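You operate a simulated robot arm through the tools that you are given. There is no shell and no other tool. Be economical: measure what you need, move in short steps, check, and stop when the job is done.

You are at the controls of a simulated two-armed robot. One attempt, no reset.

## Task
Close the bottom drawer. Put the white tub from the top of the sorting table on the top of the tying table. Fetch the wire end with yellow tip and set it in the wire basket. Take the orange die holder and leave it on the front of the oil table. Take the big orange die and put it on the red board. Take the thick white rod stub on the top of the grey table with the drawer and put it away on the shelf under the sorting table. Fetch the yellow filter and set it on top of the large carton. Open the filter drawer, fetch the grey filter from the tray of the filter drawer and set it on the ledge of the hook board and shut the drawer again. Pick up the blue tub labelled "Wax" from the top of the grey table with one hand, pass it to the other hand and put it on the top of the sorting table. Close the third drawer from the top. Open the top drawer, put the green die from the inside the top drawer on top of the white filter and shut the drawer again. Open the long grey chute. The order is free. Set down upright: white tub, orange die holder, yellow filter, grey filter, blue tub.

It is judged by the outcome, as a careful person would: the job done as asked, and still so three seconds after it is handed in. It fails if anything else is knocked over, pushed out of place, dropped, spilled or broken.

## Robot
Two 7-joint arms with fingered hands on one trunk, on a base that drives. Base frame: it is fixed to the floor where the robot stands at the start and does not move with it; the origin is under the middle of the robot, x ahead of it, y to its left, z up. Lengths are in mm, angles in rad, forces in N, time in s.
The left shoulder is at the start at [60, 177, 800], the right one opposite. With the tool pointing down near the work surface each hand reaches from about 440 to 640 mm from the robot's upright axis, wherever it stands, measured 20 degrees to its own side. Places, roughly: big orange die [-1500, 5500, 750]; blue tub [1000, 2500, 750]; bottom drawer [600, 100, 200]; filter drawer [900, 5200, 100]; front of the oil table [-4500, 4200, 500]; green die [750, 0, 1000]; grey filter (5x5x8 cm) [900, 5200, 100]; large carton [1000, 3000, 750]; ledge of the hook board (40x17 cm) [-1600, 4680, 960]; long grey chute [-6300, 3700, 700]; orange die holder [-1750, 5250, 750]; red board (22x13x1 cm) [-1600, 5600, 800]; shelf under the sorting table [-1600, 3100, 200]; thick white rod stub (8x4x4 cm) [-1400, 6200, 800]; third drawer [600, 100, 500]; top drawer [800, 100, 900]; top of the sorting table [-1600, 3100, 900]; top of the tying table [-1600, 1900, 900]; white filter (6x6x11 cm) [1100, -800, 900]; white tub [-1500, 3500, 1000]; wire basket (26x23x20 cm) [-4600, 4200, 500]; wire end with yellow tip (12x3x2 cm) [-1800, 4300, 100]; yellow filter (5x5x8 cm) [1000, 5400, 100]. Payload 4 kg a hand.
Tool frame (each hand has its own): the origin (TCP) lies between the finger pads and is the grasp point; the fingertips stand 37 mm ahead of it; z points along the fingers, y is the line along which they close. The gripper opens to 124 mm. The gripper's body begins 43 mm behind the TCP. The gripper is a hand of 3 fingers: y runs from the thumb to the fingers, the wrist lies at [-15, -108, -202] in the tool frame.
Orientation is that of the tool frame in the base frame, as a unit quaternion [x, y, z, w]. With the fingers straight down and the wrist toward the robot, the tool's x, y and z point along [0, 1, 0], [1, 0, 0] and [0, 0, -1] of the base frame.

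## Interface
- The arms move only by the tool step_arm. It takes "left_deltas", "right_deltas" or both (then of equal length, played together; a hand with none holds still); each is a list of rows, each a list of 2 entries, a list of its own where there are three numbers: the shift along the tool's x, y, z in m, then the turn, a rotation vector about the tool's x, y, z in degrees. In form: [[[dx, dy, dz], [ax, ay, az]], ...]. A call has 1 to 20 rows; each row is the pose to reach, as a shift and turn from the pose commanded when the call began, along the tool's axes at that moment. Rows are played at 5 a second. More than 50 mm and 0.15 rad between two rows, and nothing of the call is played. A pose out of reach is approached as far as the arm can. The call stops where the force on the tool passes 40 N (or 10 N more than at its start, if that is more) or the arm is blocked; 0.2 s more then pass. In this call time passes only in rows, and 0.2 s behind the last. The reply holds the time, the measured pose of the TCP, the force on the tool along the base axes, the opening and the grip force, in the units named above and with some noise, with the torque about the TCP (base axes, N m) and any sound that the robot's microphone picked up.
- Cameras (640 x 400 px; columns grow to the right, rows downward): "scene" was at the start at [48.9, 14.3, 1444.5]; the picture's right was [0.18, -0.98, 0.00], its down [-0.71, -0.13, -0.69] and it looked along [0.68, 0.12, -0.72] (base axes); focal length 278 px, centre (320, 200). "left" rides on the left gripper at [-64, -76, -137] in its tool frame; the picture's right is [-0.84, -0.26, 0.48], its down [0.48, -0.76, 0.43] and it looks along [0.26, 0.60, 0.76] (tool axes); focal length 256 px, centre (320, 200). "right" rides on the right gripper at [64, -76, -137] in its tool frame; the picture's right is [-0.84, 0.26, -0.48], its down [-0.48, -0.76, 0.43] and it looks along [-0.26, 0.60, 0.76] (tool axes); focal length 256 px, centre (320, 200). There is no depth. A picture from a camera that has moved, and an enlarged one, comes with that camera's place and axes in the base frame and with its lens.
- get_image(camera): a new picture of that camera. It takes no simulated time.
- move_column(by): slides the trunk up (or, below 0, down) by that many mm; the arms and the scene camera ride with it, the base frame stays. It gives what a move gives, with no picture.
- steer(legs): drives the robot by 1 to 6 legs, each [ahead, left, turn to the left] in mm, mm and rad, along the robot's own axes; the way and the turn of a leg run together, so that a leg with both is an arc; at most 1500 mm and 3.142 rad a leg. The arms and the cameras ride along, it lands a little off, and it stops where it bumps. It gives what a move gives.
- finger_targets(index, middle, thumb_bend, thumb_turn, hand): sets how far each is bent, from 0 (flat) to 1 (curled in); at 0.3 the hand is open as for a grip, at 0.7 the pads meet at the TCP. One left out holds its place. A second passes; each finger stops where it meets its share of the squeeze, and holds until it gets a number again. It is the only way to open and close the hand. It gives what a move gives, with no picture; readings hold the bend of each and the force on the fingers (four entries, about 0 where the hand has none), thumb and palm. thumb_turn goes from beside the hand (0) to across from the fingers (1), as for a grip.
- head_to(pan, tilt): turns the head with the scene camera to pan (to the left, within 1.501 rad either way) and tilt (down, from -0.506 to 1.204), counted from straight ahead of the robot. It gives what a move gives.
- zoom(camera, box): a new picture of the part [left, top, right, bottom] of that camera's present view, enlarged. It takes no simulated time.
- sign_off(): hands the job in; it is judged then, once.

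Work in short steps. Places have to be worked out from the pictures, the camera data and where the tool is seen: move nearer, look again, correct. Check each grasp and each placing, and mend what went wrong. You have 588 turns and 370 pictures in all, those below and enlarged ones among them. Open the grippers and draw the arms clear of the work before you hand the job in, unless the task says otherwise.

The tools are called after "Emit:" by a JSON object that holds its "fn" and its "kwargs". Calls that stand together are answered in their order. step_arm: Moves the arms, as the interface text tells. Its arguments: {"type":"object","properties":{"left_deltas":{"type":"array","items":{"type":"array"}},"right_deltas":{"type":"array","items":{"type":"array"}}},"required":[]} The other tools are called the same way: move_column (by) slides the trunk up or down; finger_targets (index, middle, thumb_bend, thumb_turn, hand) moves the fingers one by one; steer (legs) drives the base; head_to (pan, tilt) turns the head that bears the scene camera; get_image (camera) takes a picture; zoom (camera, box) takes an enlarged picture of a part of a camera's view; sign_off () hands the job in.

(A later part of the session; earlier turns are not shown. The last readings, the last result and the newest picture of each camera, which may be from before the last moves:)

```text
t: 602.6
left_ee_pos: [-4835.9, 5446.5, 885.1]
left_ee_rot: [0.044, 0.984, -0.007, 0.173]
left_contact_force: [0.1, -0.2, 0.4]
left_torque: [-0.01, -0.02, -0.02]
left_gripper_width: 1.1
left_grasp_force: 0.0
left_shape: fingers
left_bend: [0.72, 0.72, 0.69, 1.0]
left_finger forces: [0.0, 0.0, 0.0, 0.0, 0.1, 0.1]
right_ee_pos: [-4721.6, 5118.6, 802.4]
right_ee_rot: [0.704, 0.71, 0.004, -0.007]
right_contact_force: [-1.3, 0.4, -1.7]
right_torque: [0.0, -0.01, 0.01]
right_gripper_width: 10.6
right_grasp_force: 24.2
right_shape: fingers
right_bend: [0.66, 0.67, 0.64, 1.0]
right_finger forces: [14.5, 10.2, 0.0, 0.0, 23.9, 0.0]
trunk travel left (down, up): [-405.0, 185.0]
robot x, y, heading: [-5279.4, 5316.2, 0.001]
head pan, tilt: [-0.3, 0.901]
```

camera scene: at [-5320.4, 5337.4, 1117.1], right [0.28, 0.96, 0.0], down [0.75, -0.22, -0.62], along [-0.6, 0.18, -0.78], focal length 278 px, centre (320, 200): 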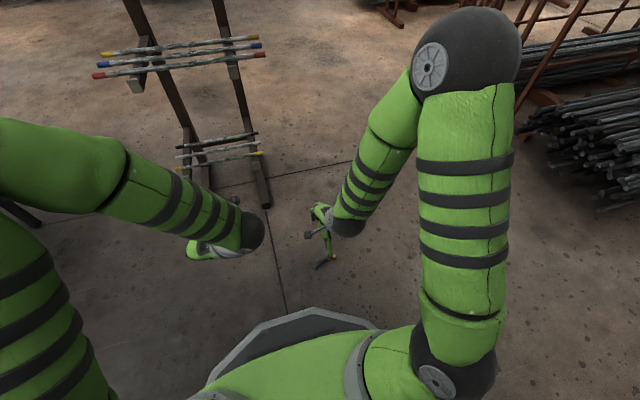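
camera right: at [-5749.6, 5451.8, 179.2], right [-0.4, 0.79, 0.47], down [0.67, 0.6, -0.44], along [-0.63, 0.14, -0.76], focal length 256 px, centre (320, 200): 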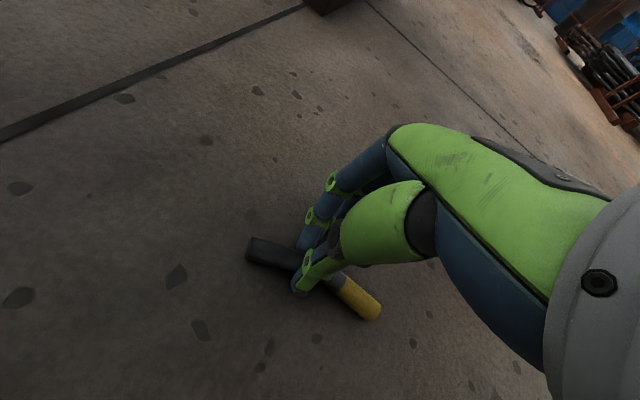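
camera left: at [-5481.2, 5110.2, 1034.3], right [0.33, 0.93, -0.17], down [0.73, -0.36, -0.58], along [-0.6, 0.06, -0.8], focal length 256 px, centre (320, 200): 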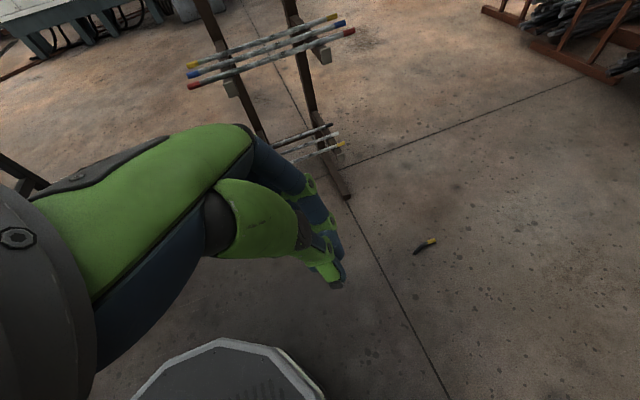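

Still held. I keep away from the cage stand, strafe to the basket and look.

Emit:
{"fn": "steer", "kwargs": {"legs": [[-130, 0, 0], [0, -860, 0], [150, 0, 0]]}}

Emit:
{"fn": "head_to", "kwargs": {"pan": -0.1, "tilt": 0.8}}

Emit:
{"fn": "get_image", "kwargs": {"camera": "scene"}}

Emit:
{"fn": "get_image", "kwargs": {"camera": "right"}}

```text
t: 609.0
left_ee_pos: [-4816.1, 4599.5, 885.1]
left_ee_rot: [0.045, 0.984, -0.006, 0.172]
left_contact_force: [0.0, -0.4, 0.8]
left_torque: [-0.03, 0.01, 0.04]
left_gripper_width: 1.2
left_grasp_force: 0.0
left_shape: fingers
left_bend: [0.72, 0.72, 0.69, 1.0]
left_finger forces: [0.0, 0.0, 0.1, 0.0, 0.0, 0.1]
right_ee_pos: [-4702.7, 4270.1, 800.3]
right_ee_rot: [0.705, 0.709, 0.004, -0.006]
right_contact_force: [0.2, -0.5, -2.0]
right_torque: [-0.02, 0.0, -0.02]
right_gripper_width: 10.7
right_grasp_force: 24.8
right_shape: fingers
right_bend: [0.66, 0.67, 0.64, 1.0]
right_finger forces: [14.6, 10.1, 0.0, 0.1, 23.8, 0.1]
trunk travel left (down, up): [-405.0, 185.0]
robot x, y, heading: [-5258.6, 4471.2, -0.001]
head pan, tilt: [-0.3, 0.901]
```

```text
t: 609.7
left_ee_pos: [-4816.8, 4599.1, 884.0]
left_ee_rot: [0.046, 0.984, -0.006, 0.173]
left_contact_force: [0.2, 1.3, -0.2]
left_torque: [0.0, 0.0, -0.01]
left_gripper_width: 1.0
left_grasp_force: 0.2
left_shape: fingers
left_bend: [0.72, 0.72, 0.69, 1.0]
left_finger forces: [0.1, 0.1, 0.0, 0.0, 0.0, 0.0]
right_ee_pos: [-4703.6, 4270.5, 801.5]
right_ee_rot: [0.704, 0.71, 0.004, -0.006]
right_contact_force: [-0.3, 0.5, -2.5]
right_torque: [0.01, 0.0, -0.01]
right_gripper_width: 10.6
right_grasp_force: 23.9
right_shape: fingers
right_bend: [0.66, 0.67, 0.64, 1.0]
right_finger forces: [14.5, 10.2, 0.0, 0.0, 23.8, 0.0]
trunk travel left (down, up): [-405.0, 185.0]
robot x, y, heading: [-5260.6, 4468.2, -0.001]
head pan, tilt: [-0.099, 0.799]
```

```text
131 pictures are left
camera scene: at [-5208.4, 4459.3, 1525.0], right [-0.1, -0.99, 0.0], down [-0.71, 0.07, -0.7], along [0.69, -0.07, -0.72], focal length 278 px, centre (320, 200)
```

scene: 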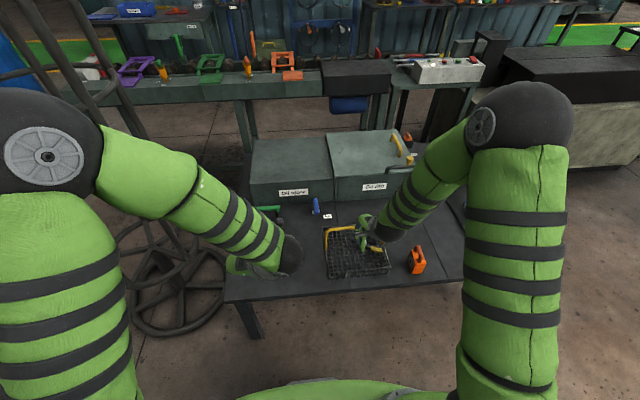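

```text
130 pictures are left
camera right: at [-4779.5, 4330.4, 939.6], right [0.26, -0.84, 0.47], down [-0.76, -0.48, -0.44], along [0.6, -0.24, -0.77], focal length 256 px, centre (320, 200)
```

right: 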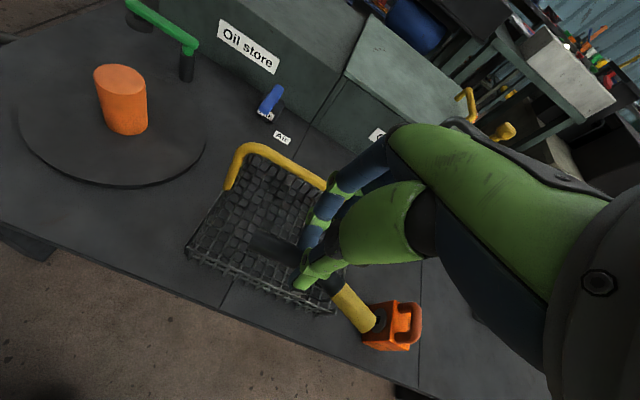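

Wire spans y≈4201…4313 in the hand. I tilt the right hand 25° forward (to clear the handle), then drive ahead 70 mm over the basket's front half.

Emit:
{"fn": "step_arm", "kwargs": {"right_deltas": [[[0, 0, 0], [-6, 0, 0]], [[0, 0, 0], [-12, 0, 0]], [[0, 0, 0], [-18, 0, 0]], [[0, 0, 0], [-25, 0, 0]]]}}

Emit:
{"fn": "steer", "kwargs": {"legs": [[68, -10, 0]]}}

Emit:
{"fn": "get_image", "kwargs": {"camera": "right"}}

Emit:
{"fn": "zoom", "kwargs": {"camera": "scene", "box": [280, 190, 460, 310]}}

```text
t: 610.7
left_ee_pos: [-4816.6, 4598.7, 885.9]
left_ee_rot: [0.046, 0.984, -0.006, 0.172]
left_contact_force: [-0.6, 0.5, -0.4]
left_torque: [-0.04, -0.05, -0.01]
left_gripper_width: 1.2
left_grasp_force: 0.1
left_shape: fingers
left_bend: [0.72, 0.72, 0.69, 1.0]
left_finger forces: [0.0, 0.0, 0.1, 0.0, 0.0, 0.1]
right_ee_pos: [-4702.9, 4268.7, 801.2]
right_ee_rot: [0.689, 0.692, 0.158, 0.146]
right_contact_force: [-0.8, 0.0, -2.2]
right_torque: [-0.02, 0.03, 0.02]
right_gripper_width: 10.6
right_grasp_force: 24.9
right_shape: fingers
right_bend: [0.66, 0.67, 0.64, 1.0]
right_finger forces: [14.5, 9.9, 0.0, 0.0, 24.3, 0.1]
trunk travel left (down, up): [-405.0, 185.0]
robot x, y, heading: [-5259.7, 4469.5, 0.003]
head pan, tilt: [-0.099, 0.799]
```

```text
t: 611.7
left_ee_pos: [-4748.2, 4588.7, 884.8]
left_ee_rot: [0.045, 0.984, -0.006, 0.173]
left_contact_force: [0.4, 0.0, 0.5]
left_torque: [0.01, 0.01, 0.01]
left_gripper_width: 0.8
left_grasp_force: 0.1
left_shape: fingers
left_bend: [0.72, 0.72, 0.69, 1.0]
left_finger forces: [0.0, 0.0, 0.0, 0.0, 0.0, 0.0]
right_ee_pos: [-4634.7, 4258.9, 801.0]
right_ee_rot: [0.689, 0.692, 0.158, 0.146]
right_contact_force: [-0.1, -0.9, -1.1]
right_torque: [0.05, 0.05, -0.01]
right_gripper_width: 10.5
right_grasp_force: 24.3
right_shape: fingers
right_bend: [0.66, 0.67, 0.64, 1.0]
right_finger forces: [14.6, 9.9, 0.0, 0.0, 24.3, 0.0]
trunk travel left (down, up): [-405.0, 185.0]
robot x, y, heading: [-5192.1, 4461.1, -0.009]
head pan, tilt: [-0.099, 0.799]
```

```text
129 pictures are left
camera right: at [-4762.1, 4320.0, 894.4], right [0.04, -0.85, 0.53], down [-0.51, -0.47, -0.72], along [0.86, -0.24, -0.44], focal length 256 px, centre (320, 200)
```

right: 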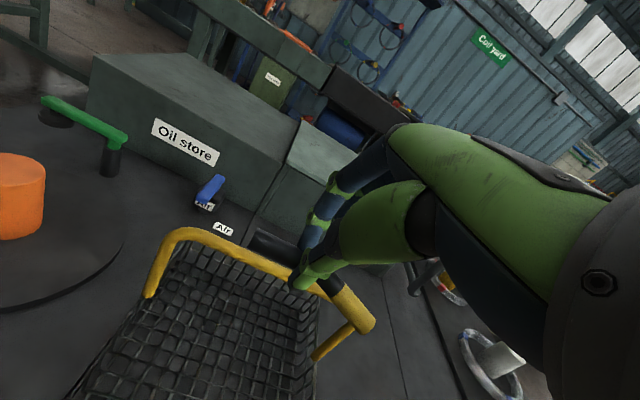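

```text
3.33 times, centred on (370, 250) of scene
camera zoom: at [-5139.8, 4449.0, 1524.9], right [-0.1, -0.99, 0.0], down [-0.71, 0.07, -0.7], along [0.69, -0.07, -0.72], focal length 927 px, centre (153, 33)
```

zoom: 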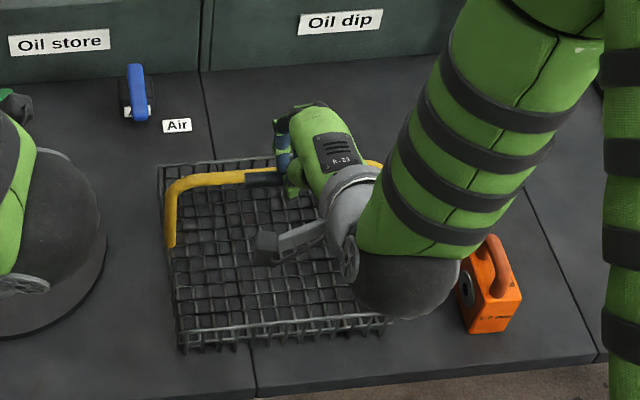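

Clearances look fine. I back 8 mm and lower with the trunk 190 mm.

Emit:
{"fn": "steer", "kwargs": {"legs": [[-8, 0, 0]]}}

Emit:
{"fn": "move_column", "kwargs": {"by": -185}}

Emit:
{"fn": "zoom", "kwargs": {"camera": "scene", "box": [280, 150, 480, 330]}}

Emit:
{"fn": "get_image", "kwargs": {"camera": "right"}}

```text
t: 612.5
left_ee_pos: [-4757.5, 4588.6, 886.2]
left_ee_rot: [0.045, 0.984, -0.006, 0.173]
left_contact_force: [-0.1, 0.6, -0.6]
left_torque: [-0.01, -0.04, 0.01]
left_gripper_width: 0.9
left_grasp_force: 0.1
left_shape: fingers
left_bend: [0.72, 0.72, 0.69, 1.0]
left_finger forces: [0.0, 0.0, 0.1, 0.0, 0.0, 0.0]
right_ee_pos: [-4643.5, 4260.8, 801.4]
right_ee_rot: [0.69, 0.691, 0.158, 0.146]
right_contact_force: [-0.5, -0.2, -2.6]
right_torque: [0.0, 0.03, 0.0]
right_gripper_width: 10.5
right_grasp_force: 24.3
right_shape: fingers
right_bend: [0.66, 0.67, 0.64, 1.0]
right_finger forces: [14.7, 10.0, 0.0, 0.1, 24.3, 0.0]
trunk travel left (down, up): [-405.0, 185.0]
robot x, y, heading: [-5201.0, 4455.9, -0.006]
head pan, tilt: [-0.099, 0.799]
```

```text
t: 614.5
left_ee_pos: [-4756.5, 4588.2, 700.3]
left_ee_rot: [0.045, 0.984, -0.007, 0.173]
left_contact_force: [0.4, -0.1, 0.6]
left_torque: [0.01, -0.04, -0.02]
left_gripper_width: 1.1
left_grasp_force: 0.1
left_shape: fingers
left_bend: [0.72, 0.72, 0.69, 1.0]
left_finger forces: [0.0, 0.0, 0.0, 0.0, 0.0, 0.0]
right_ee_pos: [-4644.7, 4259.7, 616.4]
right_ee_rot: [0.69, 0.691, 0.157, 0.146]
right_contact_force: [0.1, 1.1, -1.8]
right_torque: [0.03, -0.02, -0.01]
right_gripper_width: 10.5
right_grasp_force: 25.0
right_shape: fingers
right_bend: [0.66, 0.67, 0.64, 1.0]
right_finger forces: [14.7, 9.9, 0.0, 0.1, 24.3, 0.0]
trunk travel left (down, up): [-220.0, 370.0]
robot x, y, heading: [-5198.6, 4460.5, -0.001]
head pan, tilt: [-0.099, 0.799]
```

```text
2.22 times, centred on (380, 240) of scene
camera zoom: at [-5149.1, 4449.2, 1340.1], right [-0.1, -0.99, 0.0], down [-0.71, 0.07, -0.7], along [0.69, -0.07, -0.72], focal length 618 px, centre (187, 111)
```

zoom: 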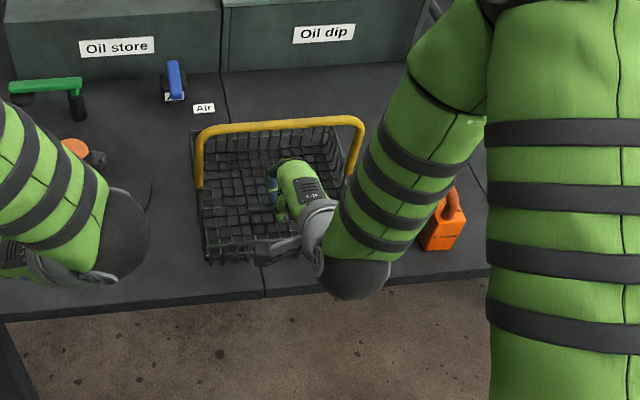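

```text
126 pictures are left
camera right: at [-4770.9, 4320.2, 709.9], right [0.04, -0.85, 0.53], down [-0.5, -0.47, -0.72], along [0.86, -0.24, -0.44], focal length 256 px, centre (320, 200)
```

right: 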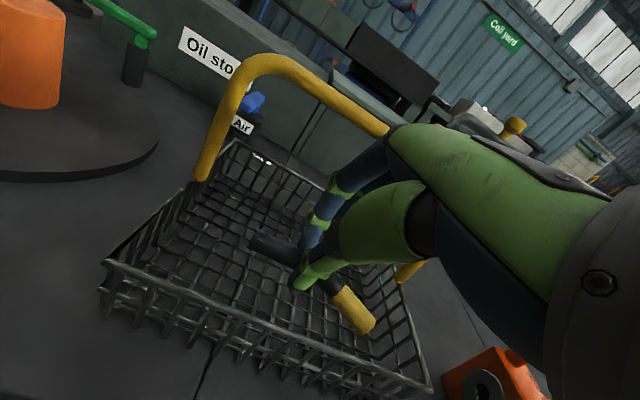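

The wire is inside the basket. I lower 38 mm more with the trunk, then in small arm steps.

Emit:
{"fn": "move_column", "kwargs": {"by": -38}}

Emit:
{"fn": "step_arm", "kwargs": {"right_deltas": [[[0, -0.0017, 0.0036], [0, 0, 0]], [[0, -0.0034, 0.0072], [0, 0, 0]], [[0, -0.005, 0.0109], [0, 0, 0]]]}}

Emit:
{"fn": "get_image", "kwargs": {"camera": "right"}}

```text
t: 615.3
left_ee_pos: [-4757.3, 4588.5, 662.5]
left_ee_rot: [0.045, 0.984, -0.006, 0.173]
left_contact_force: [0.0, -0.5, -0.3]
left_torque: [-0.02, 0.0, -0.04]
left_gripper_width: 0.8
left_grasp_force: 0.1
left_shape: fingers
left_bend: [0.72, 0.72, 0.69, 1.0]
left_finger forces: [0.0, 0.0, 0.0, 0.0, 0.0, 0.0]
right_ee_pos: [-4643.2, 4258.6, 579.6]
right_ee_rot: [0.69, 0.691, 0.158, 0.146]
right_contact_force: [-0.1, 0.3, -1.7]
right_torque: [0.0, 0.02, -0.01]
right_gripper_width: 10.3
right_grasp_force: 24.6
right_shape: fingers
right_bend: [0.66, 0.67, 0.64, 1.0]
right_finger forces: [14.5, 10.0, 0.0, 0.0, 24.4, 0.1]
trunk travel left (down, up): [-182.0, 408.0]
robot x, y, heading: [-5197.6, 4458.4, -0.004]
head pan, tilt: [-0.099, 0.799]
```

```text
t: 616.1
left_ee_pos: [-4757.6, 4588.9, 662.6]
left_ee_rot: [0.045, 0.984, -0.006, 0.173]
left_contact_force: [-0.3, 0.7, -1.0]
left_torque: [0.01, -0.01, -0.01]
left_gripper_width: 0.6
left_grasp_force: 0.0
left_shape: fingers
left_bend: [0.72, 0.72, 0.69, 1.0]
left_finger forces: [0.1, 0.0, 0.0, 0.1, 0.0, 0.0]
right_ee_pos: [-4643.5, 4258.3, 566.6]
right_ee_rot: [0.69, 0.691, 0.158, 0.146]
right_contact_force: [-0.6, -1.1, -1.6]
right_torque: [0.02, -0.01, -0.04]
right_gripper_width: 10.7
right_grasp_force: 24.6
right_shape: fingers
right_bend: [0.66, 0.67, 0.64, 1.0]
right_finger forces: [14.6, 10.0, 0.1, 0.0, 24.3, 0.0]
trunk travel left (down, up): [-182.0, 408.0]
robot x, y, heading: [-5199.8, 4458.3, 0.001]
head pan, tilt: [-0.099, 0.799]
```

```text
125 pictures are left
camera right: at [-4770.9, 4320.5, 659.7], right [0.04, -0.85, 0.53], down [-0.5, -0.47, -0.72], along [0.86, -0.24, -0.44], focal length 256 px, centre (320, 200)
```

right: 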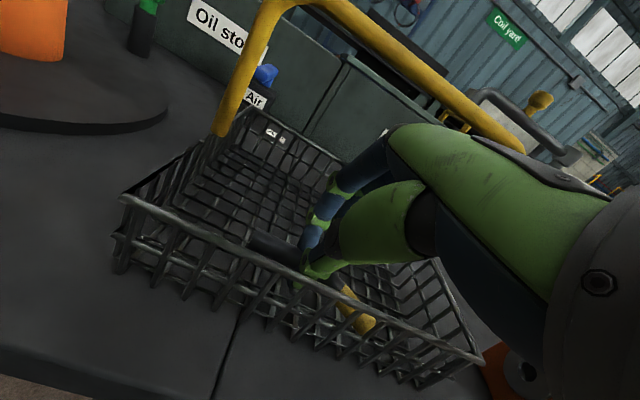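

Emit:
{"fn": "step_arm", "kwargs": {"right_deltas": [[[0, -0.0017, 0.0036], [0, 0, 0]], [[0, -0.0034, 0.0072], [0, 0, 0]], [[0, -0.005, 0.0109], [0, 0, 0]], [[0, -0.0068, 0.0145], [0, 0, 0]]]}}

Emit:
{"fn": "zoom", "kwargs": {"camera": "right", "box": [200, 200, 440, 380]}}

Emit:
{"fn": "zoom", "kwargs": {"camera": "scene", "box": [320, 160, 440, 260]}}

```text
t: 617.1
left_ee_pos: [-4757.0, 4588.7, 663.2]
left_ee_rot: [0.045, 0.984, -0.006, 0.173]
left_contact_force: [0.1, -0.2, 0.5]
left_torque: [0.01, -0.01, -0.02]
left_gripper_width: 1.0
left_grasp_force: 0.1
left_shape: fingers
left_bend: [0.72, 0.72, 0.69, 1.0]
left_finger forces: [0.0, 0.1, 0.0, 0.0, 0.1, 0.0]
right_ee_pos: [-4643.3, 4260.4, 550.8]
right_ee_rot: [0.689, 0.692, 0.158, 0.146]
right_contact_force: [1.9, 0.2, 1.8]
right_torque: [-0.03, 0.08, 0.01]
right_gripper_width: 10.4
right_grasp_force: 27.3
right_shape: fingers
right_bend: [0.66, 0.67, 0.64, 1.0]
right_finger forces: [13.6, 12.2, 0.0, 0.0, 28.4, 0.1]
trunk travel left (down, up): [-182.0, 408.0]
robot x, y, heading: [-5197.0, 4455.1, -0.005]
head pan, tilt: [-0.099, 0.799]
```

```text
2.22 times, centred on (320, 290) of right
camera zoom: at [-4770.4, 4320.8, 644.1], right [0.03, -0.85, 0.53], down [-0.5, -0.47, -0.72], along [0.86, -0.24, -0.44], focal length 569 px, centre (320, 0)
```

zoom: 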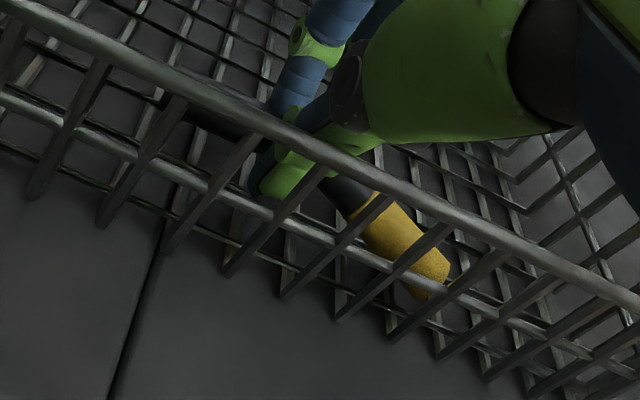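

```text
4.00 times, centred on (380, 210) of scene
camera zoom: at [-5149.1, 4449.3, 1302.1], right [-0.1, -0.99, 0.0], down [-0.71, 0.07, -0.7], along [0.69, -0.07, -0.72], focal length 1112 px, centre (80, 160)
```

zoom: 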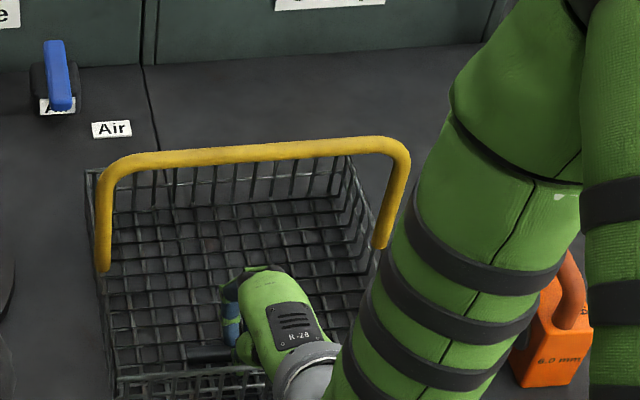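

The wire touches the basket floor, inside the front wall. I open slightly and check.

Emit:
{"fn": "finger_targets", "kwargs": {"hand": "right", "index": 0.55, "middle": 0.55, "thumb_bend": 0.6}}

Emit:
{"fn": "zoom", "kwargs": {"camera": "right", "box": [200, 200, 440, 380]}}

```text
t: 618.1
left_ee_pos: [-4757.2, 4588.7, 662.2]
left_ee_rot: [0.046, 0.984, -0.006, 0.174]
left_contact_force: [0.0, 0.4, 0.7]
left_torque: [0.01, 0.02, 0.02]
left_gripper_width: 0.8
left_grasp_force: 0.1
left_shape: fingers
left_bend: [0.72, 0.72, 0.69, 1.0]
left_finger forces: [0.0, 0.0, 0.0, 0.0, 0.0, 0.0]
right_ee_pos: [-4644.1, 4259.9, 550.7]
right_ee_rot: [0.689, 0.691, 0.158, 0.147]
right_contact_force: [3.2, -0.3, 11.3]
right_torque: [0.02, 0.1, -0.03]
right_gripper_width: 32.5
right_grasp_force: 6.0
right_shape: fingers
right_bend: [0.55, 0.55, 0.62, 1.0]
right_finger forces: [0.0, 0.0, 0.1, 0.0, 12.0, 0.0]
trunk travel left (down, up): [-182.0, 408.0]
robot x, y, heading: [-5199.5, 4455.5, -0.001]
head pan, tilt: [-0.099, 0.799]
```

```text
2.22 times, centred on (320, 290) of right
camera zoom: at [-4770.7, 4321.0, 644.4], right [0.03, -0.85, 0.53], down [-0.5, -0.47, -0.72], along [0.86, -0.24, -0.44], focal length 569 px, centre (320, 0)
```

zoom: 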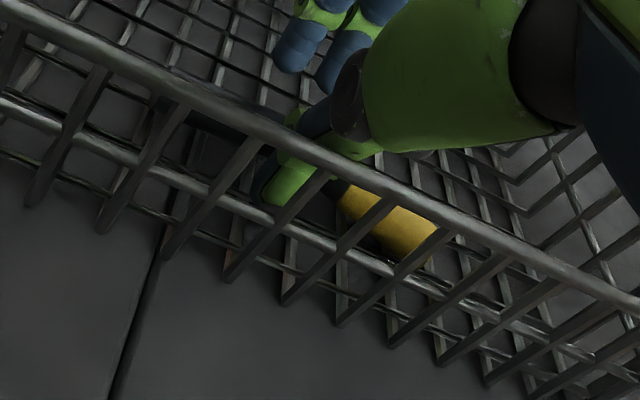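

Released. I lift the hand straight up: first 30 mm with the arm, then with the trunk.

Emit:
{"fn": "step_arm", "kwargs": {"right_deltas": [[[0, 0.005, -0.01], [0, 0, 0]], [[0, 0.015, -0.028], [0, 0, 0]]]}}

Emit:
{"fn": "move_column", "kwargs": {"by": 300}}

Emit:
{"fn": "get_image", "kwargs": {"camera": "right"}}

Emit:
{"fn": "zoom", "kwargs": {"camera": "scene", "box": [300, 180, 460, 320]}}

```text
t: 618.7
left_ee_pos: [-4757.6, 4587.9, 662.4]
left_ee_rot: [0.046, 0.984, -0.005, 0.173]
left_contact_force: [0.3, 0.9, -0.2]
left_torque: [0.02, 0.0, 0.0]
left_gripper_width: 1.2
left_grasp_force: 0.0
left_shape: fingers
left_bend: [0.72, 0.72, 0.69, 1.0]
left_finger forces: [0.1, 0.0, 0.1, 0.0, 0.0, 0.0]
right_ee_pos: [-4641.6, 4260.2, 581.2]
right_ee_rot: [0.69, 0.692, 0.157, 0.146]
right_contact_force: [-0.4, 0.1, 0.2]
right_torque: [-0.02, -0.04, 0.02]
right_gripper_width: 38.4
right_grasp_force: 0.2
right_shape: fingers
right_bend: [0.55, 0.55, 0.6, 1.0]
right_finger forces: [0.0, 0.1, 0.0, 0.0, 0.0, 0.1]
trunk travel left (down, up): [-182.0, 408.0]
robot x, y, heading: [-5196.7, 4454.3, 0.0]
head pan, tilt: [-0.099, 0.799]
```

```text
t: 621.7
left_ee_pos: [-4757.8, 4589.0, 962.1]
left_ee_rot: [0.045, 0.984, -0.007, 0.172]
left_contact_force: [-1.0, 0.4, -0.2]
left_torque: [0.02, 0.04, 0.04]
left_gripper_width: 1.0
left_grasp_force: 0.1
left_shape: fingers
left_bend: [0.72, 0.72, 0.69, 1.0]
left_finger forces: [0.1, 0.1, 0.0, 0.0, 0.0, 0.0]
right_ee_pos: [-4642.9, 4259.7, 882.6]
right_ee_rot: [0.69, 0.691, 0.158, 0.147]
right_contact_force: [-0.4, 0.2, -0.5]
right_torque: [0.0, -0.02, 0.05]
right_gripper_width: 38.2
right_grasp_force: 0.1
right_shape: fingers
right_bend: [0.55, 0.55, 0.6, 1.0]
right_finger forces: [0.1, 0.0, 0.0, 0.0, 0.1, 0.0]
trunk travel left (down, up): [-482.0, 108.0]
robot x, y, heading: [-5197.1, 4455.9, -0.001]
head pan, tilt: [-0.099, 0.799]
```

```text
121 pictures are left
camera right: at [-4768.9, 4320.4, 975.2], right [0.04, -0.85, 0.53], down [-0.5, -0.47, -0.72], along [0.86, -0.24, -0.44], focal length 256 px, centre (320, 200)
```

right: 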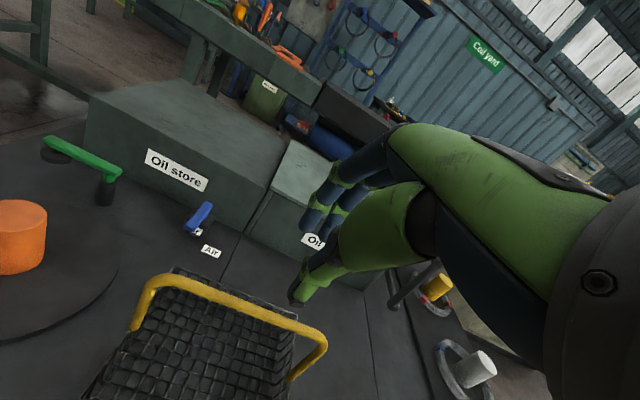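

```text
2.86 times, centred on (380, 250) of scene
camera zoom: at [-5149.0, 4449.2, 1601.9], right [-0.1, -0.99, 0.0], down [-0.71, 0.07, -0.7], along [0.69, -0.07, -0.72], focal length 794 px, centre (149, 57)
```

zoom: 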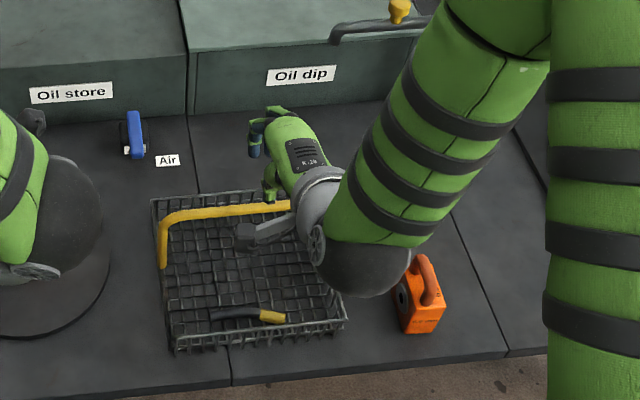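

The wire end lies in the basket. I restore both hands' orientation and then turn toward the chute.

Emit:
{"fn": "steer", "kwargs": {"legs": [[-200, 0, 0]]}}

Emit:
{"fn": "step_arm", "kwargs": {"right_deltas": [[[0, 0, 0], [6, 0, 0]], [[0, 0, 0], [12, 0, 0]], [[0, 0, 0], [18, 0, 0]], [[0, 0, 0], [25, 0, 0]]], "left_deltas": [[[0, 0, 0], [0, 5, 0]], [[0, 0, 0], [0, 10, 0]], [[0, 0, 0], [0, 15, 0]], [[0, 0, 0], [0, 20, 0]]]}}

Emit:
{"fn": "step_arm", "kwargs": {"left_deltas": [[[-0.008, 0.008, 0], [0, 0, 8]], [[-0.016, 0.016, 0], [0, 0, 16]], [[-0.024, 0.024, 0], [0, 0, 24]], [[-0.032, 0.032, 0], [0, 0, 32]], [[-0.04, 0.04, 0], [0, 0, 40]], [[-0.048, 0.048, 0], [0, 0, 48]], [[-0.056, 0.056, 0], [0, 0, 56]], [[-0.064, 0.064, 0], [0, 0, 64]], [[-0.072, 0.072, 0], [0, 0, 72]], [[-0.08, 0.08, 0], [0, 0, 80]], [[-0.08, 0.09, 0], [0, 0, 86]]]}}

Emit:
{"fn": "steer", "kwargs": {"legs": [[-150, -200, 0], [0, 0, 1.57], [0, 0, 1.57]]}}

Emit:
{"fn": "head_to", "kwargs": {"pan": 0.1, "tilt": 0.5}}

Emit:
{"fn": "get_image", "kwargs": {"camera": "scene"}}

```text
t: 623.3
left_ee_pos: [-4956.4, 4589.1, 963.0]
left_ee_rot: [0.045, 0.984, -0.005, 0.174]
left_contact_force: [-0.4, -0.9, 0.8]
left_torque: [-0.03, -0.03, 0.0]
left_gripper_width: 0.7
left_grasp_force: 0.1
left_shape: fingers
left_bend: [0.72, 0.72, 0.69, 1.0]
left_finger forces: [0.0, 0.1, 0.0, 0.1, 0.1, 0.0]
right_ee_pos: [-4841.5, 4261.0, 882.7]
right_ee_rot: [0.69, 0.691, 0.159, 0.146]
right_contact_force: [0.5, -0.8, 0.4]
right_torque: [0.02, 0.0, 0.0]
right_gripper_width: 38.4
right_grasp_force: 0.1
right_shape: fingers
right_bend: [0.55, 0.55, 0.6, 1.0]
right_finger forces: [0.0, 0.0, 0.0, 0.1, 0.0, 0.0]
trunk travel left (down, up): [-482.0, 108.0]
robot x, y, heading: [-5399.6, 4456.0, -0.004]
head pan, tilt: [-0.099, 0.799]
```

```text
t: 624.3
left_ee_pos: [-4955.5, 4589.0, 962.7]
left_ee_rot: [0.045, 0.999, 0.002, -0.002]
left_contact_force: [-0.9, -0.5, -0.5]
left_torque: [-0.03, -0.01, -0.04]
left_gripper_width: 0.6
left_grasp_force: 0.0
left_shape: fingers
left_bend: [0.72, 0.72, 0.69, 1.0]
left_finger forces: [0.1, 0.0, 0.1, 0.0, 0.0, 0.1]
right_ee_pos: [-4841.6, 4260.3, 882.2]
right_ee_rot: [0.705, 0.709, 0.005, -0.008]
right_contact_force: [0.1, -0.4, -0.3]
right_torque: [0.01, 0.0, -0.02]
right_gripper_width: 38.5
right_grasp_force: 0.0
right_shape: fingers
right_bend: [0.55, 0.55, 0.6, 1.0]
right_finger forces: [0.0, 0.1, 0.0, 0.0, 0.0, 0.0]
trunk travel left (down, up): [-482.0, 108.0]
robot x, y, heading: [-5395.7, 4460.4, -0.005]
head pan, tilt: [-0.099, 0.799]
```

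```text
t: 626.7
left_ee_pos: [-4868.0, 4670.5, 962.0]
left_ee_rot: [0.715, 0.699, 0.001, -0.001]
left_contact_force: [-0.5, -0.1, 0.2]
left_torque: [0.02, -0.05, -0.01]
left_gripper_width: 1.0
left_grasp_force: 0.0
left_shape: fingers
left_bend: [0.72, 0.72, 0.69, 1.0]
left_finger forces: [0.1, 0.0, 0.1, 0.1, 0.1, 0.0]
right_ee_pos: [-4841.2, 4260.4, 882.0]
right_ee_rot: [0.704, 0.71, 0.004, -0.006]
right_contact_force: [-0.1, -0.6, -0.3]
right_torque: [0.03, 0.03, -0.01]
right_gripper_width: 38.5
right_grasp_force: 0.0
right_shape: fingers
right_bend: [0.55, 0.55, 0.6, 1.0]
right_finger forces: [0.0, 0.1, 0.1, 0.0, 0.1, 0.1]
trunk travel left (down, up): [-482.0, 108.0]
robot x, y, heading: [-5398.5, 4460.3, -0.003]
head pan, tilt: [-0.099, 0.799]
```

```text
t: 636.2
left_ee_pos: [-6078.0, 4046.7, 963.5]
left_ee_rot: [-0.698, 0.716, 0.0, -0.001]
left_contact_force: [0.2, 0.1, -0.1]
left_torque: [-0.02, -0.03, 0.0]
left_gripper_width: 0.9
left_grasp_force: 0.0
left_shape: fingers
left_bend: [0.72, 0.72, 0.69, 1.0]
left_finger forces: [0.0, 0.0, 0.1, 0.1, 0.0, 0.0]
right_ee_pos: [-6105.2, 4458.0, 881.3]
right_ee_rot: [0.707, -0.707, 0.007, 0.004]
right_contact_force: [0.5, 0.0, -0.2]
right_torque: [0.02, 0.01, 0.0]
right_gripper_width: 38.1
right_grasp_force: 0.0
right_shape: fingers
right_bend: [0.55, 0.55, 0.6, 1.0]
right_finger forces: [0.1, 0.0, 0.0, 0.0, 0.0, 0.1]
trunk travel left (down, up): [-482.0, 108.0]
robot x, y, heading: [-5543.6, 4261.2, 3.128]
head pan, tilt: [-0.099, 0.799]
```

```text
t: 637.0
left_ee_pos: [-6078.7, 4045.7, 962.3]
left_ee_rot: [-0.698, 0.716, -0.001, -0.001]
left_contact_force: [0.3, -0.2, 0.2]
left_torque: [0.0, 0.02, 0.01]
left_gripper_width: 1.2
left_grasp_force: 0.0
left_shape: fingers
left_bend: [0.72, 0.72, 0.69, 1.0]
left_finger forces: [0.0, 0.0, 0.0, 0.0, 0.0, 0.1]
right_ee_pos: [-6105.0, 4457.9, 883.2]
right_ee_rot: [0.708, -0.706, 0.007, 0.003]
right_contact_force: [1.4, 0.3, 0.5]
right_torque: [0.03, 0.01, -0.01]
right_gripper_width: 38.4
right_grasp_force: 0.2
right_shape: fingers
right_bend: [0.55, 0.55, 0.6, 1.0]
right_finger forces: [0.0, 0.0, 0.1, 0.0, 0.0, 0.1]
trunk travel left (down, up): [-482.0, 108.0]
robot x, y, heading: [-5548.5, 4257.7, 3.131]
head pan, tilt: [0.099, 0.499]
```

```text
119 pictures are left
camera scene: at [-5609.0, 4248.5, 1627.9], right [-0.09, 1.0, 0.0], down [0.48, 0.04, -0.88], along [-0.87, -0.08, -0.48], focal length 278 px, centre (320, 200)
```

scene: 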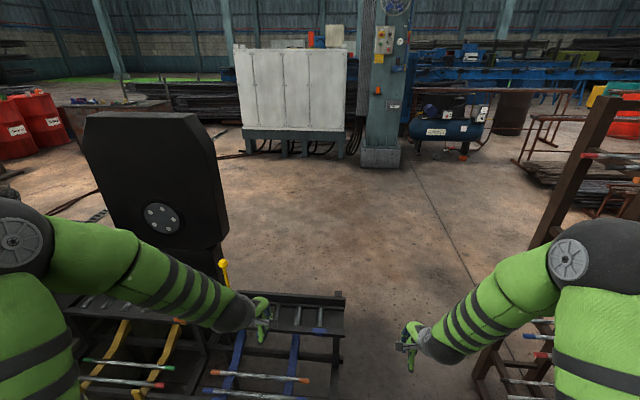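

I back up 250 mm and look at the machine to the left.

Emit:
{"fn": "steer", "kwargs": {"legs": [[-230, 0, 0]]}}

Emit:
{"fn": "head_to", "kwargs": {"pan": 0.5, "tilt": 0.5}}

Emit:
{"fn": "get_image", "kwargs": {"camera": "scene"}}

```text
t: 638.7
left_ee_pos: [-5848.3, 4045.2, 962.6]
left_ee_rot: [-0.697, 0.717, -0.001, -0.001]
left_contact_force: [-0.1, 0.1, -0.1]
left_torque: [0.04, 0.01, 0.03]
left_gripper_width: 0.9
left_grasp_force: 0.1
left_shape: fingers
left_bend: [0.72, 0.72, 0.7, 1.0]
left_finger forces: [0.1, 0.0, 0.0, 0.1, 0.1, 0.0]
right_ee_pos: [-5873.4, 4456.5, 882.6]
right_ee_rot: [0.707, -0.707, 0.006, 0.005]
right_contact_force: [-0.1, -0.2, -0.4]
right_torque: [-0.02, 0.04, -0.01]
right_gripper_width: 38.3
right_grasp_force: 0.0
right_shape: fingers
right_bend: [0.55, 0.55, 0.6, 1.0]
right_finger forces: [0.1, 0.1, 0.0, 0.1, 0.0, 0.0]
trunk travel left (down, up): [-482.0, 108.0]
robot x, y, heading: [-5319.3, 4253.1, 3.131]
head pan, tilt: [0.099, 0.499]
```

```text
t: 639.6
left_ee_pos: [-5849.9, 4043.9, 963.8]
left_ee_rot: [-0.697, 0.717, -0.001, -0.001]
left_contact_force: [-0.2, -0.8, 0.0]
left_torque: [-0.01, -0.03, -0.01]
left_gripper_width: 1.2
left_grasp_force: 0.0
left_shape: fingers
left_bend: [0.72, 0.72, 0.7, 1.0]
left_finger forces: [0.0, 0.1, 0.1, 0.0, 0.0, 0.0]
right_ee_pos: [-5873.2, 4456.7, 882.7]
right_ee_rot: [-0.707, 0.708, -0.007, -0.005]
right_contact_force: [-1.2, -0.1, -0.5]
right_torque: [-0.03, -0.02, -0.03]
right_gripper_width: 38.8
right_grasp_force: 0.1
right_shape: fingers
right_bend: [0.55, 0.55, 0.6, 1.0]
right_finger forces: [0.1, 0.0, 0.0, 0.0, 0.0, 0.0]
trunk travel left (down, up): [-482.0, 108.0]
robot x, y, heading: [-5316.6, 4254.7, 3.132]
head pan, tilt: [0.499, 0.499]
```

```text
118 pictures are left
camera scene: at [-5368.8, 4211.9, 1628.0], right [-0.47, 0.88, 0.0], down [0.42, 0.22, -0.88], along [-0.78, -0.41, -0.48], focal length 278 px, centre (320, 200)
```

scene: 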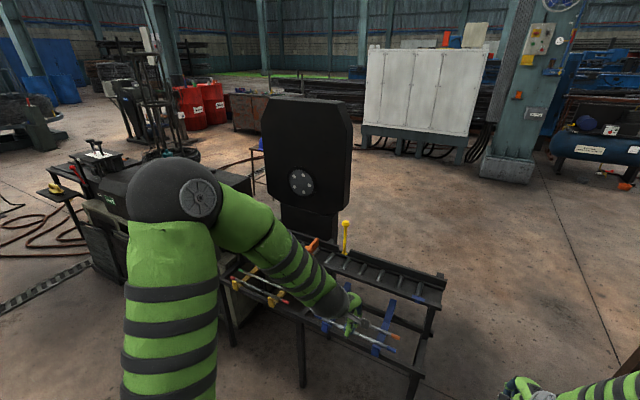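

I strafe left to centre on the machine and zoom in.

Emit:
{"fn": "steer", "kwargs": {"legs": [[0, 480, 0]]}}

Emit:
{"fn": "head_to", "kwargs": {"pan": 0.0, "tilt": 0.55}}

Emit:
{"fn": "get_image", "kwargs": {"camera": "scene"}}

Emit:
{"fn": "zoom", "kwargs": {"camera": "scene", "box": [180, 130, 480, 320]}}

```text
t: 642.4
left_ee_pos: [-5854.3, 3561.8, 962.4]
left_ee_rot: [-0.697, 0.717, -0.001, -0.001]
left_contact_force: [-0.4, 0.5, -0.3]
left_torque: [0.03, -0.02, -0.02]
left_gripper_width: 1.0
left_grasp_force: 0.1
left_shape: fingers
left_bend: [0.72, 0.72, 0.7, 1.0]
left_finger forces: [0.0, 0.1, 0.0, 0.1, 0.0, 0.1]
right_ee_pos: [-5878.6, 3974.0, 882.0]
right_ee_rot: [-0.706, 0.708, -0.007, -0.005]
right_contact_force: [-0.1, 0.0, -0.6]
right_torque: [-0.01, 0.01, -0.01]
right_gripper_width: 38.6
right_grasp_force: 0.1
right_shape: fingers
right_bend: [0.55, 0.55, 0.6, 1.0]
right_finger forces: [0.0, 0.0, 0.1, 0.1, 0.0, 0.0]
trunk travel left (down, up): [-482.0, 108.0]
robot x, y, heading: [-5318.9, 3775.2, 3.132]
head pan, tilt: [0.499, 0.499]
```

```text
t: 643.4
left_ee_pos: [-5855.3, 3563.8, 962.8]
left_ee_rot: [-0.697, 0.717, -0.001, -0.001]
left_contact_force: [0.1, -0.1, -0.1]
left_torque: [0.03, 0.05, 0.02]
left_gripper_width: 0.6
left_grasp_force: 0.1
left_shape: fingers
left_bend: [0.72, 0.72, 0.7, 1.0]
left_finger forces: [0.0, 0.0, 0.1, 0.0, 0.0, 0.1]
right_ee_pos: [-5878.6, 3974.9, 880.6]
right_ee_rot: [-0.706, 0.708, -0.007, -0.004]
right_contact_force: [-0.1, 0.3, 0.5]
right_torque: [0.01, 0.01, 0.03]
right_gripper_width: 38.6
right_grasp_force: 0.1
right_shape: fingers
right_bend: [0.55, 0.55, 0.6, 1.0]
right_finger forces: [0.1, 0.0, 0.0, 0.0, 0.0, 0.0]
trunk travel left (down, up): [-482.0, 108.0]
robot x, y, heading: [-5323.2, 3770.7, 3.127]
head pan, tilt: [0.0, 0.55]
```

```text
117 pictures are left
camera scene: at [-5383.1, 3772.4, 1623.4], right [0.01, 1.0, 0.0], down [0.52, -0.01, -0.85], along [-0.85, 0.01, -0.52], focal length 278 px, centre (320, 200)
```

scene: 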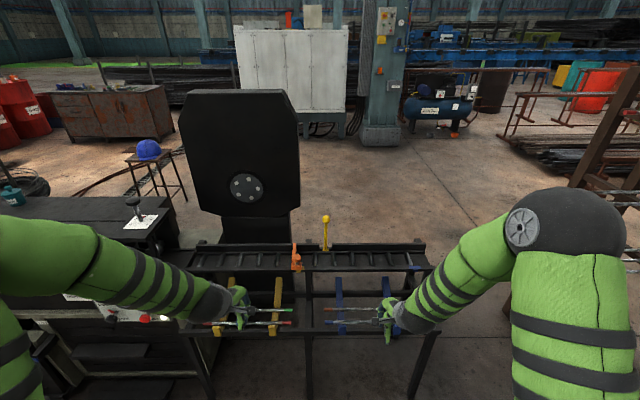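

```text
2.11 times, centred on (330, 225) of scene
camera zoom: at [-5383.1, 3772.4, 1623.4], right [0.01, 1.0, 0.0], down [0.52, -0.01, -0.85], along [-0.85, 0.01, -0.52], focal length 585 px, centre (299, 147)
```

zoom: 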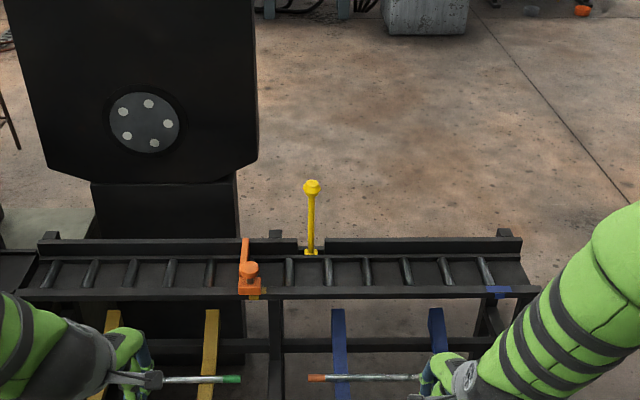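

The trough at (-6360, 3770, 700) must be the chute. I zoom in on the yellow lever and the orange part.

Emit:
{"fn": "zoom", "kwargs": {"camera": "scene", "box": [270, 205, 370, 280]}}

Emit:
{"fn": "zoom", "kwargs": {"camera": "scene", "box": [170, 230, 290, 320]}}

Emit:
{"fn": "zoom", "kwargs": {"camera": "scene", "box": [350, 220, 470, 310]}}

```text
5.33 times, centred on (320, 242) of scene
camera zoom: at [-5383.1, 3772.4, 1623.4], right [0.01, 1.0, 0.0], down [0.52, -0.01, -0.85], along [-0.85, 0.01, -0.52], focal length 1483 px, centre (320, -27)
```

zoom: 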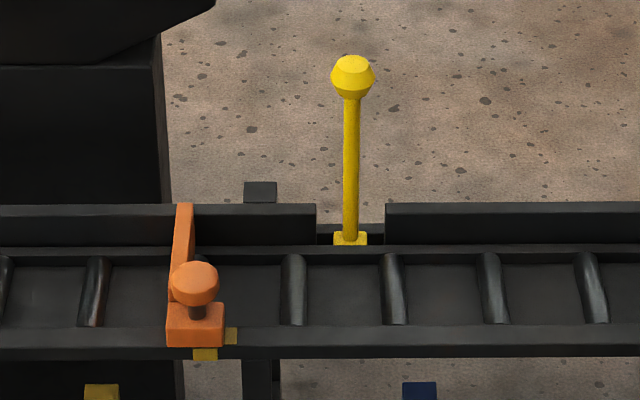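

```text
4.44 times, centred on (230, 275) of scene
camera zoom: at [-5383.1, 3772.4, 1623.4], right [0.01, 1.0, 0.0], down [0.52, -0.01, -0.85], along [-0.85, 0.01, -0.52], focal length 1236 px, centre (720, -133)
```

zoom: 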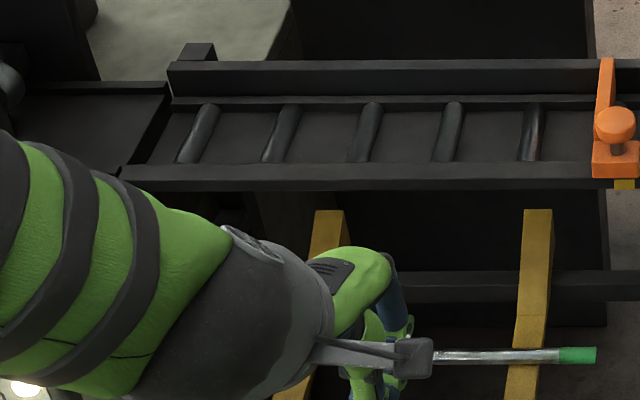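

```text
4.44 times, centred on (410, 265) of scene
camera zoom: at [-5383.1, 3772.4, 1623.4], right [0.01, 1.0, 0.0], down [0.52, -0.01, -0.85], along [-0.85, 0.01, -0.52], focal length 1236 px, centre (-80, -89)
```

zoom: 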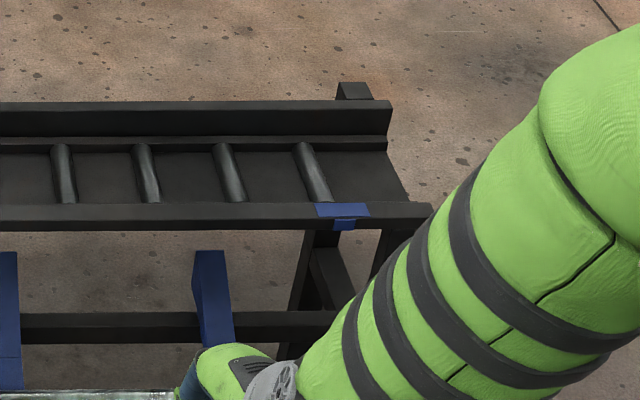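

The yellow lever (ball ≈ (-6398, 3800, 900)) on the trough looks like its handle. I'll use the left hand with the robot standing to the right; open it and approach.

Emit:
{"fn": "finger_targets", "kwargs": {"hand": "left", "index": 0.3, "middle": 0.3, "thumb_bend": 0.3}}

Emit:
{"fn": "steer", "kwargs": {"legs": [[0, -237, 0.01], [380, 0, 0]]}}

Emit:
{"fn": "get_image", "kwargs": {"camera": "left"}}

Emit:
{"fn": "get_image", "kwargs": {"camera": "scene"}}

```text
t: 644.4
left_ee_pos: [-5854.3, 3564.1, 962.8]
left_ee_rot: [-0.697, 0.717, -0.001, -0.001]
left_contact_force: [0.1, -0.9, -0.5]
left_torque: [0.05, -0.02, -0.01]
left_gripper_width: 122.9
left_grasp_force: 0.0
left_shape: fingers
left_bend: [0.3, 0.3, 0.3, 0.98]
left_finger forces: [0.1, 0.0, 0.0, 0.0, 0.0, 0.0]
right_ee_pos: [-5878.9, 3973.1, 881.9]
right_ee_rot: [-0.706, 0.708, -0.007, -0.004]
right_contact_force: [-0.4, -0.5, 0.2]
right_torque: [0.0, 0.0, -0.02]
right_gripper_width: 38.7
right_grasp_force: 0.1
right_shape: fingers
right_bend: [0.55, 0.55, 0.6, 1.0]
right_finger forces: [0.0, 0.2, 0.0, 0.0, 0.0, 0.0]
trunk travel left (down, up): [-482.0, 108.0]
robot x, y, heading: [-5322.9, 3769.8, 3.13]
head pan, tilt: [0.0, 0.55]
```

```text
t: 648.1
left_ee_pos: [-6230.2, 3791.1, 962.8]
left_ee_rot: [-0.701, 0.713, -0.002, -0.001]
left_contact_force: [-0.1, -0.7, 0.6]
left_torque: [-0.04, 0.0, 0.0]
left_gripper_width: 123.2
left_grasp_force: 0.1
left_shape: fingers
left_bend: [0.3, 0.3, 0.3, 0.98]
left_finger forces: [0.1, 0.1, 0.1, 0.0, 0.0, 0.0]
right_ee_pos: [-6258.8, 4202.6, 882.1]
right_ee_rot: [0.711, -0.703, 0.007, 0.005]
right_contact_force: [0.2, -0.2, 0.5]
right_torque: [-0.01, 0.02, -0.04]
right_gripper_width: 38.6
right_grasp_force: 0.1
right_shape: fingers
right_bend: [0.55, 0.55, 0.6, 1.0]
right_finger forces: [0.0, 0.0, 0.0, 0.0, 0.0, 0.1]
trunk travel left (down, up): [-482.0, 108.0]
robot x, y, heading: [-5700.5, 4008.2, -3.145]
head pan, tilt: [0.0, 0.55]
```

```text
112 pictures are left
camera left: at [-6153.7, 3854.0, 1097.9], right [0.27, 0.83, -0.49], down [0.75, -0.5, -0.43], along [-0.6, -0.25, -0.76], focal length 256 px, centre (320, 200)
```

left: 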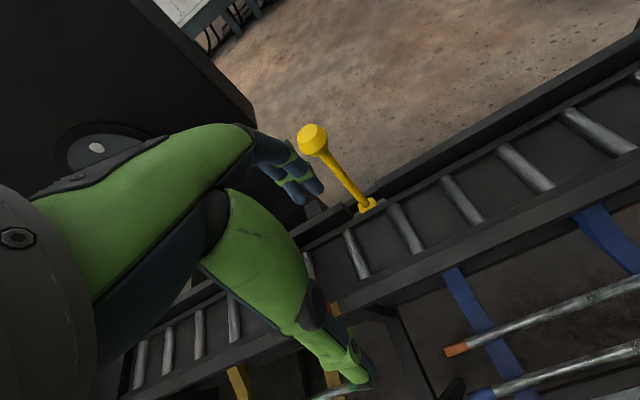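

```text
111 pictures are left
camera scene: at [-5761.8, 4006.9, 1623.3], right [0.0, 1.0, 0.0], down [0.52, 0.0, -0.85], along [-0.85, 0.0, -0.52], focal length 278 px, centre (320, 200)
```

scene: 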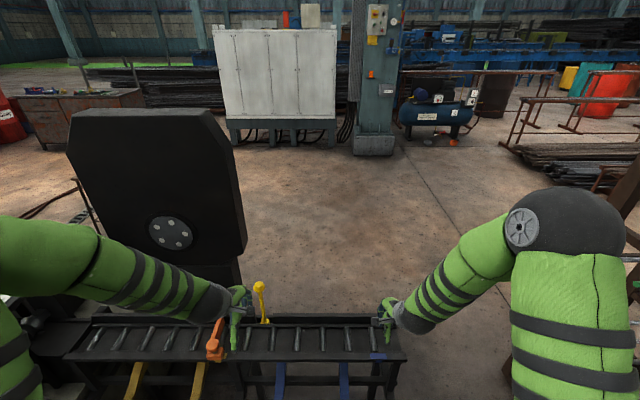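

Lever: base (-6380, 3805, 736), ball (-6408, 3804, 890). I move the left hand over the ball with fingers behind and thumb in front of it.

Emit:
{"fn": "step_arm", "kwargs": {"left_deltas": [[[-0.004, 0.045, 0], [0, 0, 0]], [[-0.008, 0.09, 0], [0, 0, 0]], [[-0.013, 0.135, 0], [0, 0, 0]], [[-0.013, 0.172, 0], [0, 0, 0]]]}}

Emit:
{"fn": "get_image", "kwargs": {"camera": "left"}}

```text
t: 649.1
left_ee_pos: [-6401.5, 3808.0, 962.5]
left_ee_rot: [-0.701, 0.713, -0.002, 0.0]
left_contact_force: [0.2, 0.2, 0.7]
left_torque: [-0.03, -0.05, 0.01]
left_gripper_width: 123.3
left_grasp_force: 0.1
left_shape: fingers
left_bend: [0.3, 0.3, 0.3, 0.98]
left_finger forces: [0.0, 0.0, 0.0, 0.0, 0.1, 0.0]
right_ee_pos: [-6258.1, 4202.1, 882.9]
right_ee_rot: [0.711, -0.703, 0.007, 0.004]
right_contact_force: [0.5, 0.0, -0.3]
right_torque: [0.02, -0.02, 0.01]
right_gripper_width: 38.5
right_grasp_force: 0.0
right_shape: fingers
right_bend: [0.55, 0.55, 0.6, 1.0]
right_finger forces: [0.0, 0.0, 0.1, 0.0, 0.1, 0.0]
trunk travel left (down, up): [-482.0, 108.0]
robot x, y, heading: [-5699.2, 4009.7, -3.141]
head pan, tilt: [0.0, 0.55]
```

```text
110 pictures are left
camera left: at [-6324.9, 3870.3, 1098.1], right [0.27, 0.83, -0.49], down [0.75, -0.5, -0.43], along [-0.6, -0.25, -0.76], focal length 256 px, centre (320, 200)
```

left: 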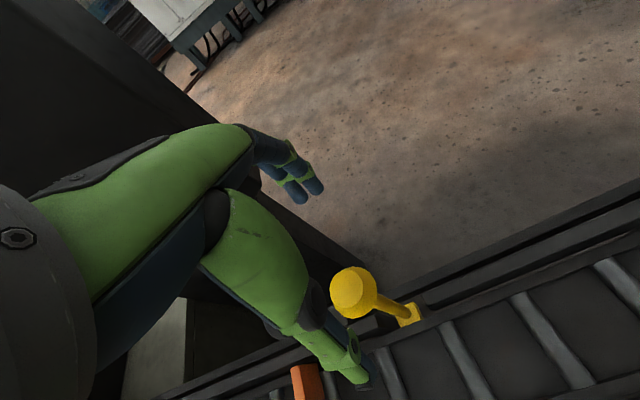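

Ball lies between thumb and fingers. I descend 72 mm.

Emit:
{"fn": "step_arm", "kwargs": {"left_deltas": [[[0.006, -0.008, 0.036], [0, 0, 0]], [[0.006, -0.008, 0.072], [0, 0, 0]]]}}

Emit:
{"fn": "finger_targets", "kwargs": {"hand": "left", "index": 0.6, "middle": 0.6, "thumb_bend": 0.6}}

Emit:
{"fn": "get_image", "kwargs": {"camera": "left"}}

```text
t: 649.7
left_ee_pos: [-6393.8, 3802.4, 889.7]
left_ee_rot: [-0.701, 0.713, -0.001, -0.001]
left_contact_force: [-0.3, -1.1, 0.9]
left_torque: [0.0, -0.02, 0.02]
left_gripper_width: 123.4
left_grasp_force: 0.0
left_shape: fingers
left_bend: [0.3, 0.3, 0.3, 0.98]
left_finger forces: [0.0, 0.0, 0.1, 0.0, 0.0, 0.0]
right_ee_pos: [-6259.2, 4203.4, 881.7]
right_ee_rot: [0.711, -0.703, 0.007, 0.005]
right_contact_force: [0.4, -0.9, -0.3]
right_torque: [-0.01, -0.04, 0.02]
right_gripper_width: 38.6
right_grasp_force: 0.1
right_shape: fingers
right_bend: [0.55, 0.55, 0.6, 1.0]
right_finger forces: [0.1, 0.0, 0.1, 0.0, 0.0, 0.1]
trunk travel left (down, up): [-482.0, 108.0]
robot x, y, heading: [-5701.3, 4003.5, -3.142]
head pan, tilt: [0.0, 0.55]
```

```text
t: 650.2
left_ee_pos: [-6380.3, 3802.3, 888.9]
left_ee_rot: [-0.7, 0.715, -0.005, 0.004]
left_contact_force: [46.5, -4.1, 22.5]
left_torque: [0.23, 0.95, -0.25]
left_gripper_width: 49.3
left_grasp_force: 26.0
left_shape: fingers
left_bend: [0.6, 0.6, 0.52, 1.0]
left_finger forces: [0.0, 0.1, 0.0, 0.0, 51.9, 0.0]
right_ee_pos: [-6254.2, 4201.4, 885.0]
right_ee_rot: [0.711, -0.703, 0.006, 0.006]
right_contact_force: [0.4, -1.1, -0.6]
right_torque: [0.04, -0.01, -0.02]
right_gripper_width: 38.7
right_grasp_force: 0.1
right_shape: fingers
right_bend: [0.55, 0.55, 0.6, 1.0]
right_finger forces: [0.0, 0.0, 0.1, 0.1, 0.0, 0.0]
trunk travel left (down, up): [-482.0, 108.0]
robot x, y, heading: [-5700.0, 4007.5, -3.134]
head pan, tilt: [0.0, 0.55]
stopped (left hand): the force on the tool passed its limit at 42 N (the readings are from after the stop); the commanded pose is now the measured one
```

```text
109 pictures are left
camera left: at [-6305.1, 3863.3, 1025.7], right [0.28, 0.83, -0.48], down [0.76, -0.5, -0.42], along [-0.59, -0.24, -0.77], focal length 256 px, centre (320, 200)
```

left: 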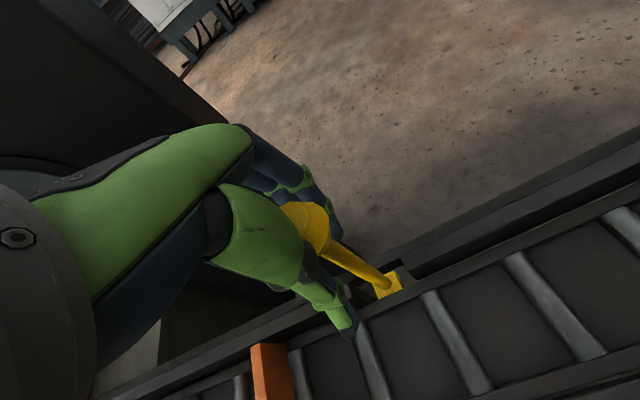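

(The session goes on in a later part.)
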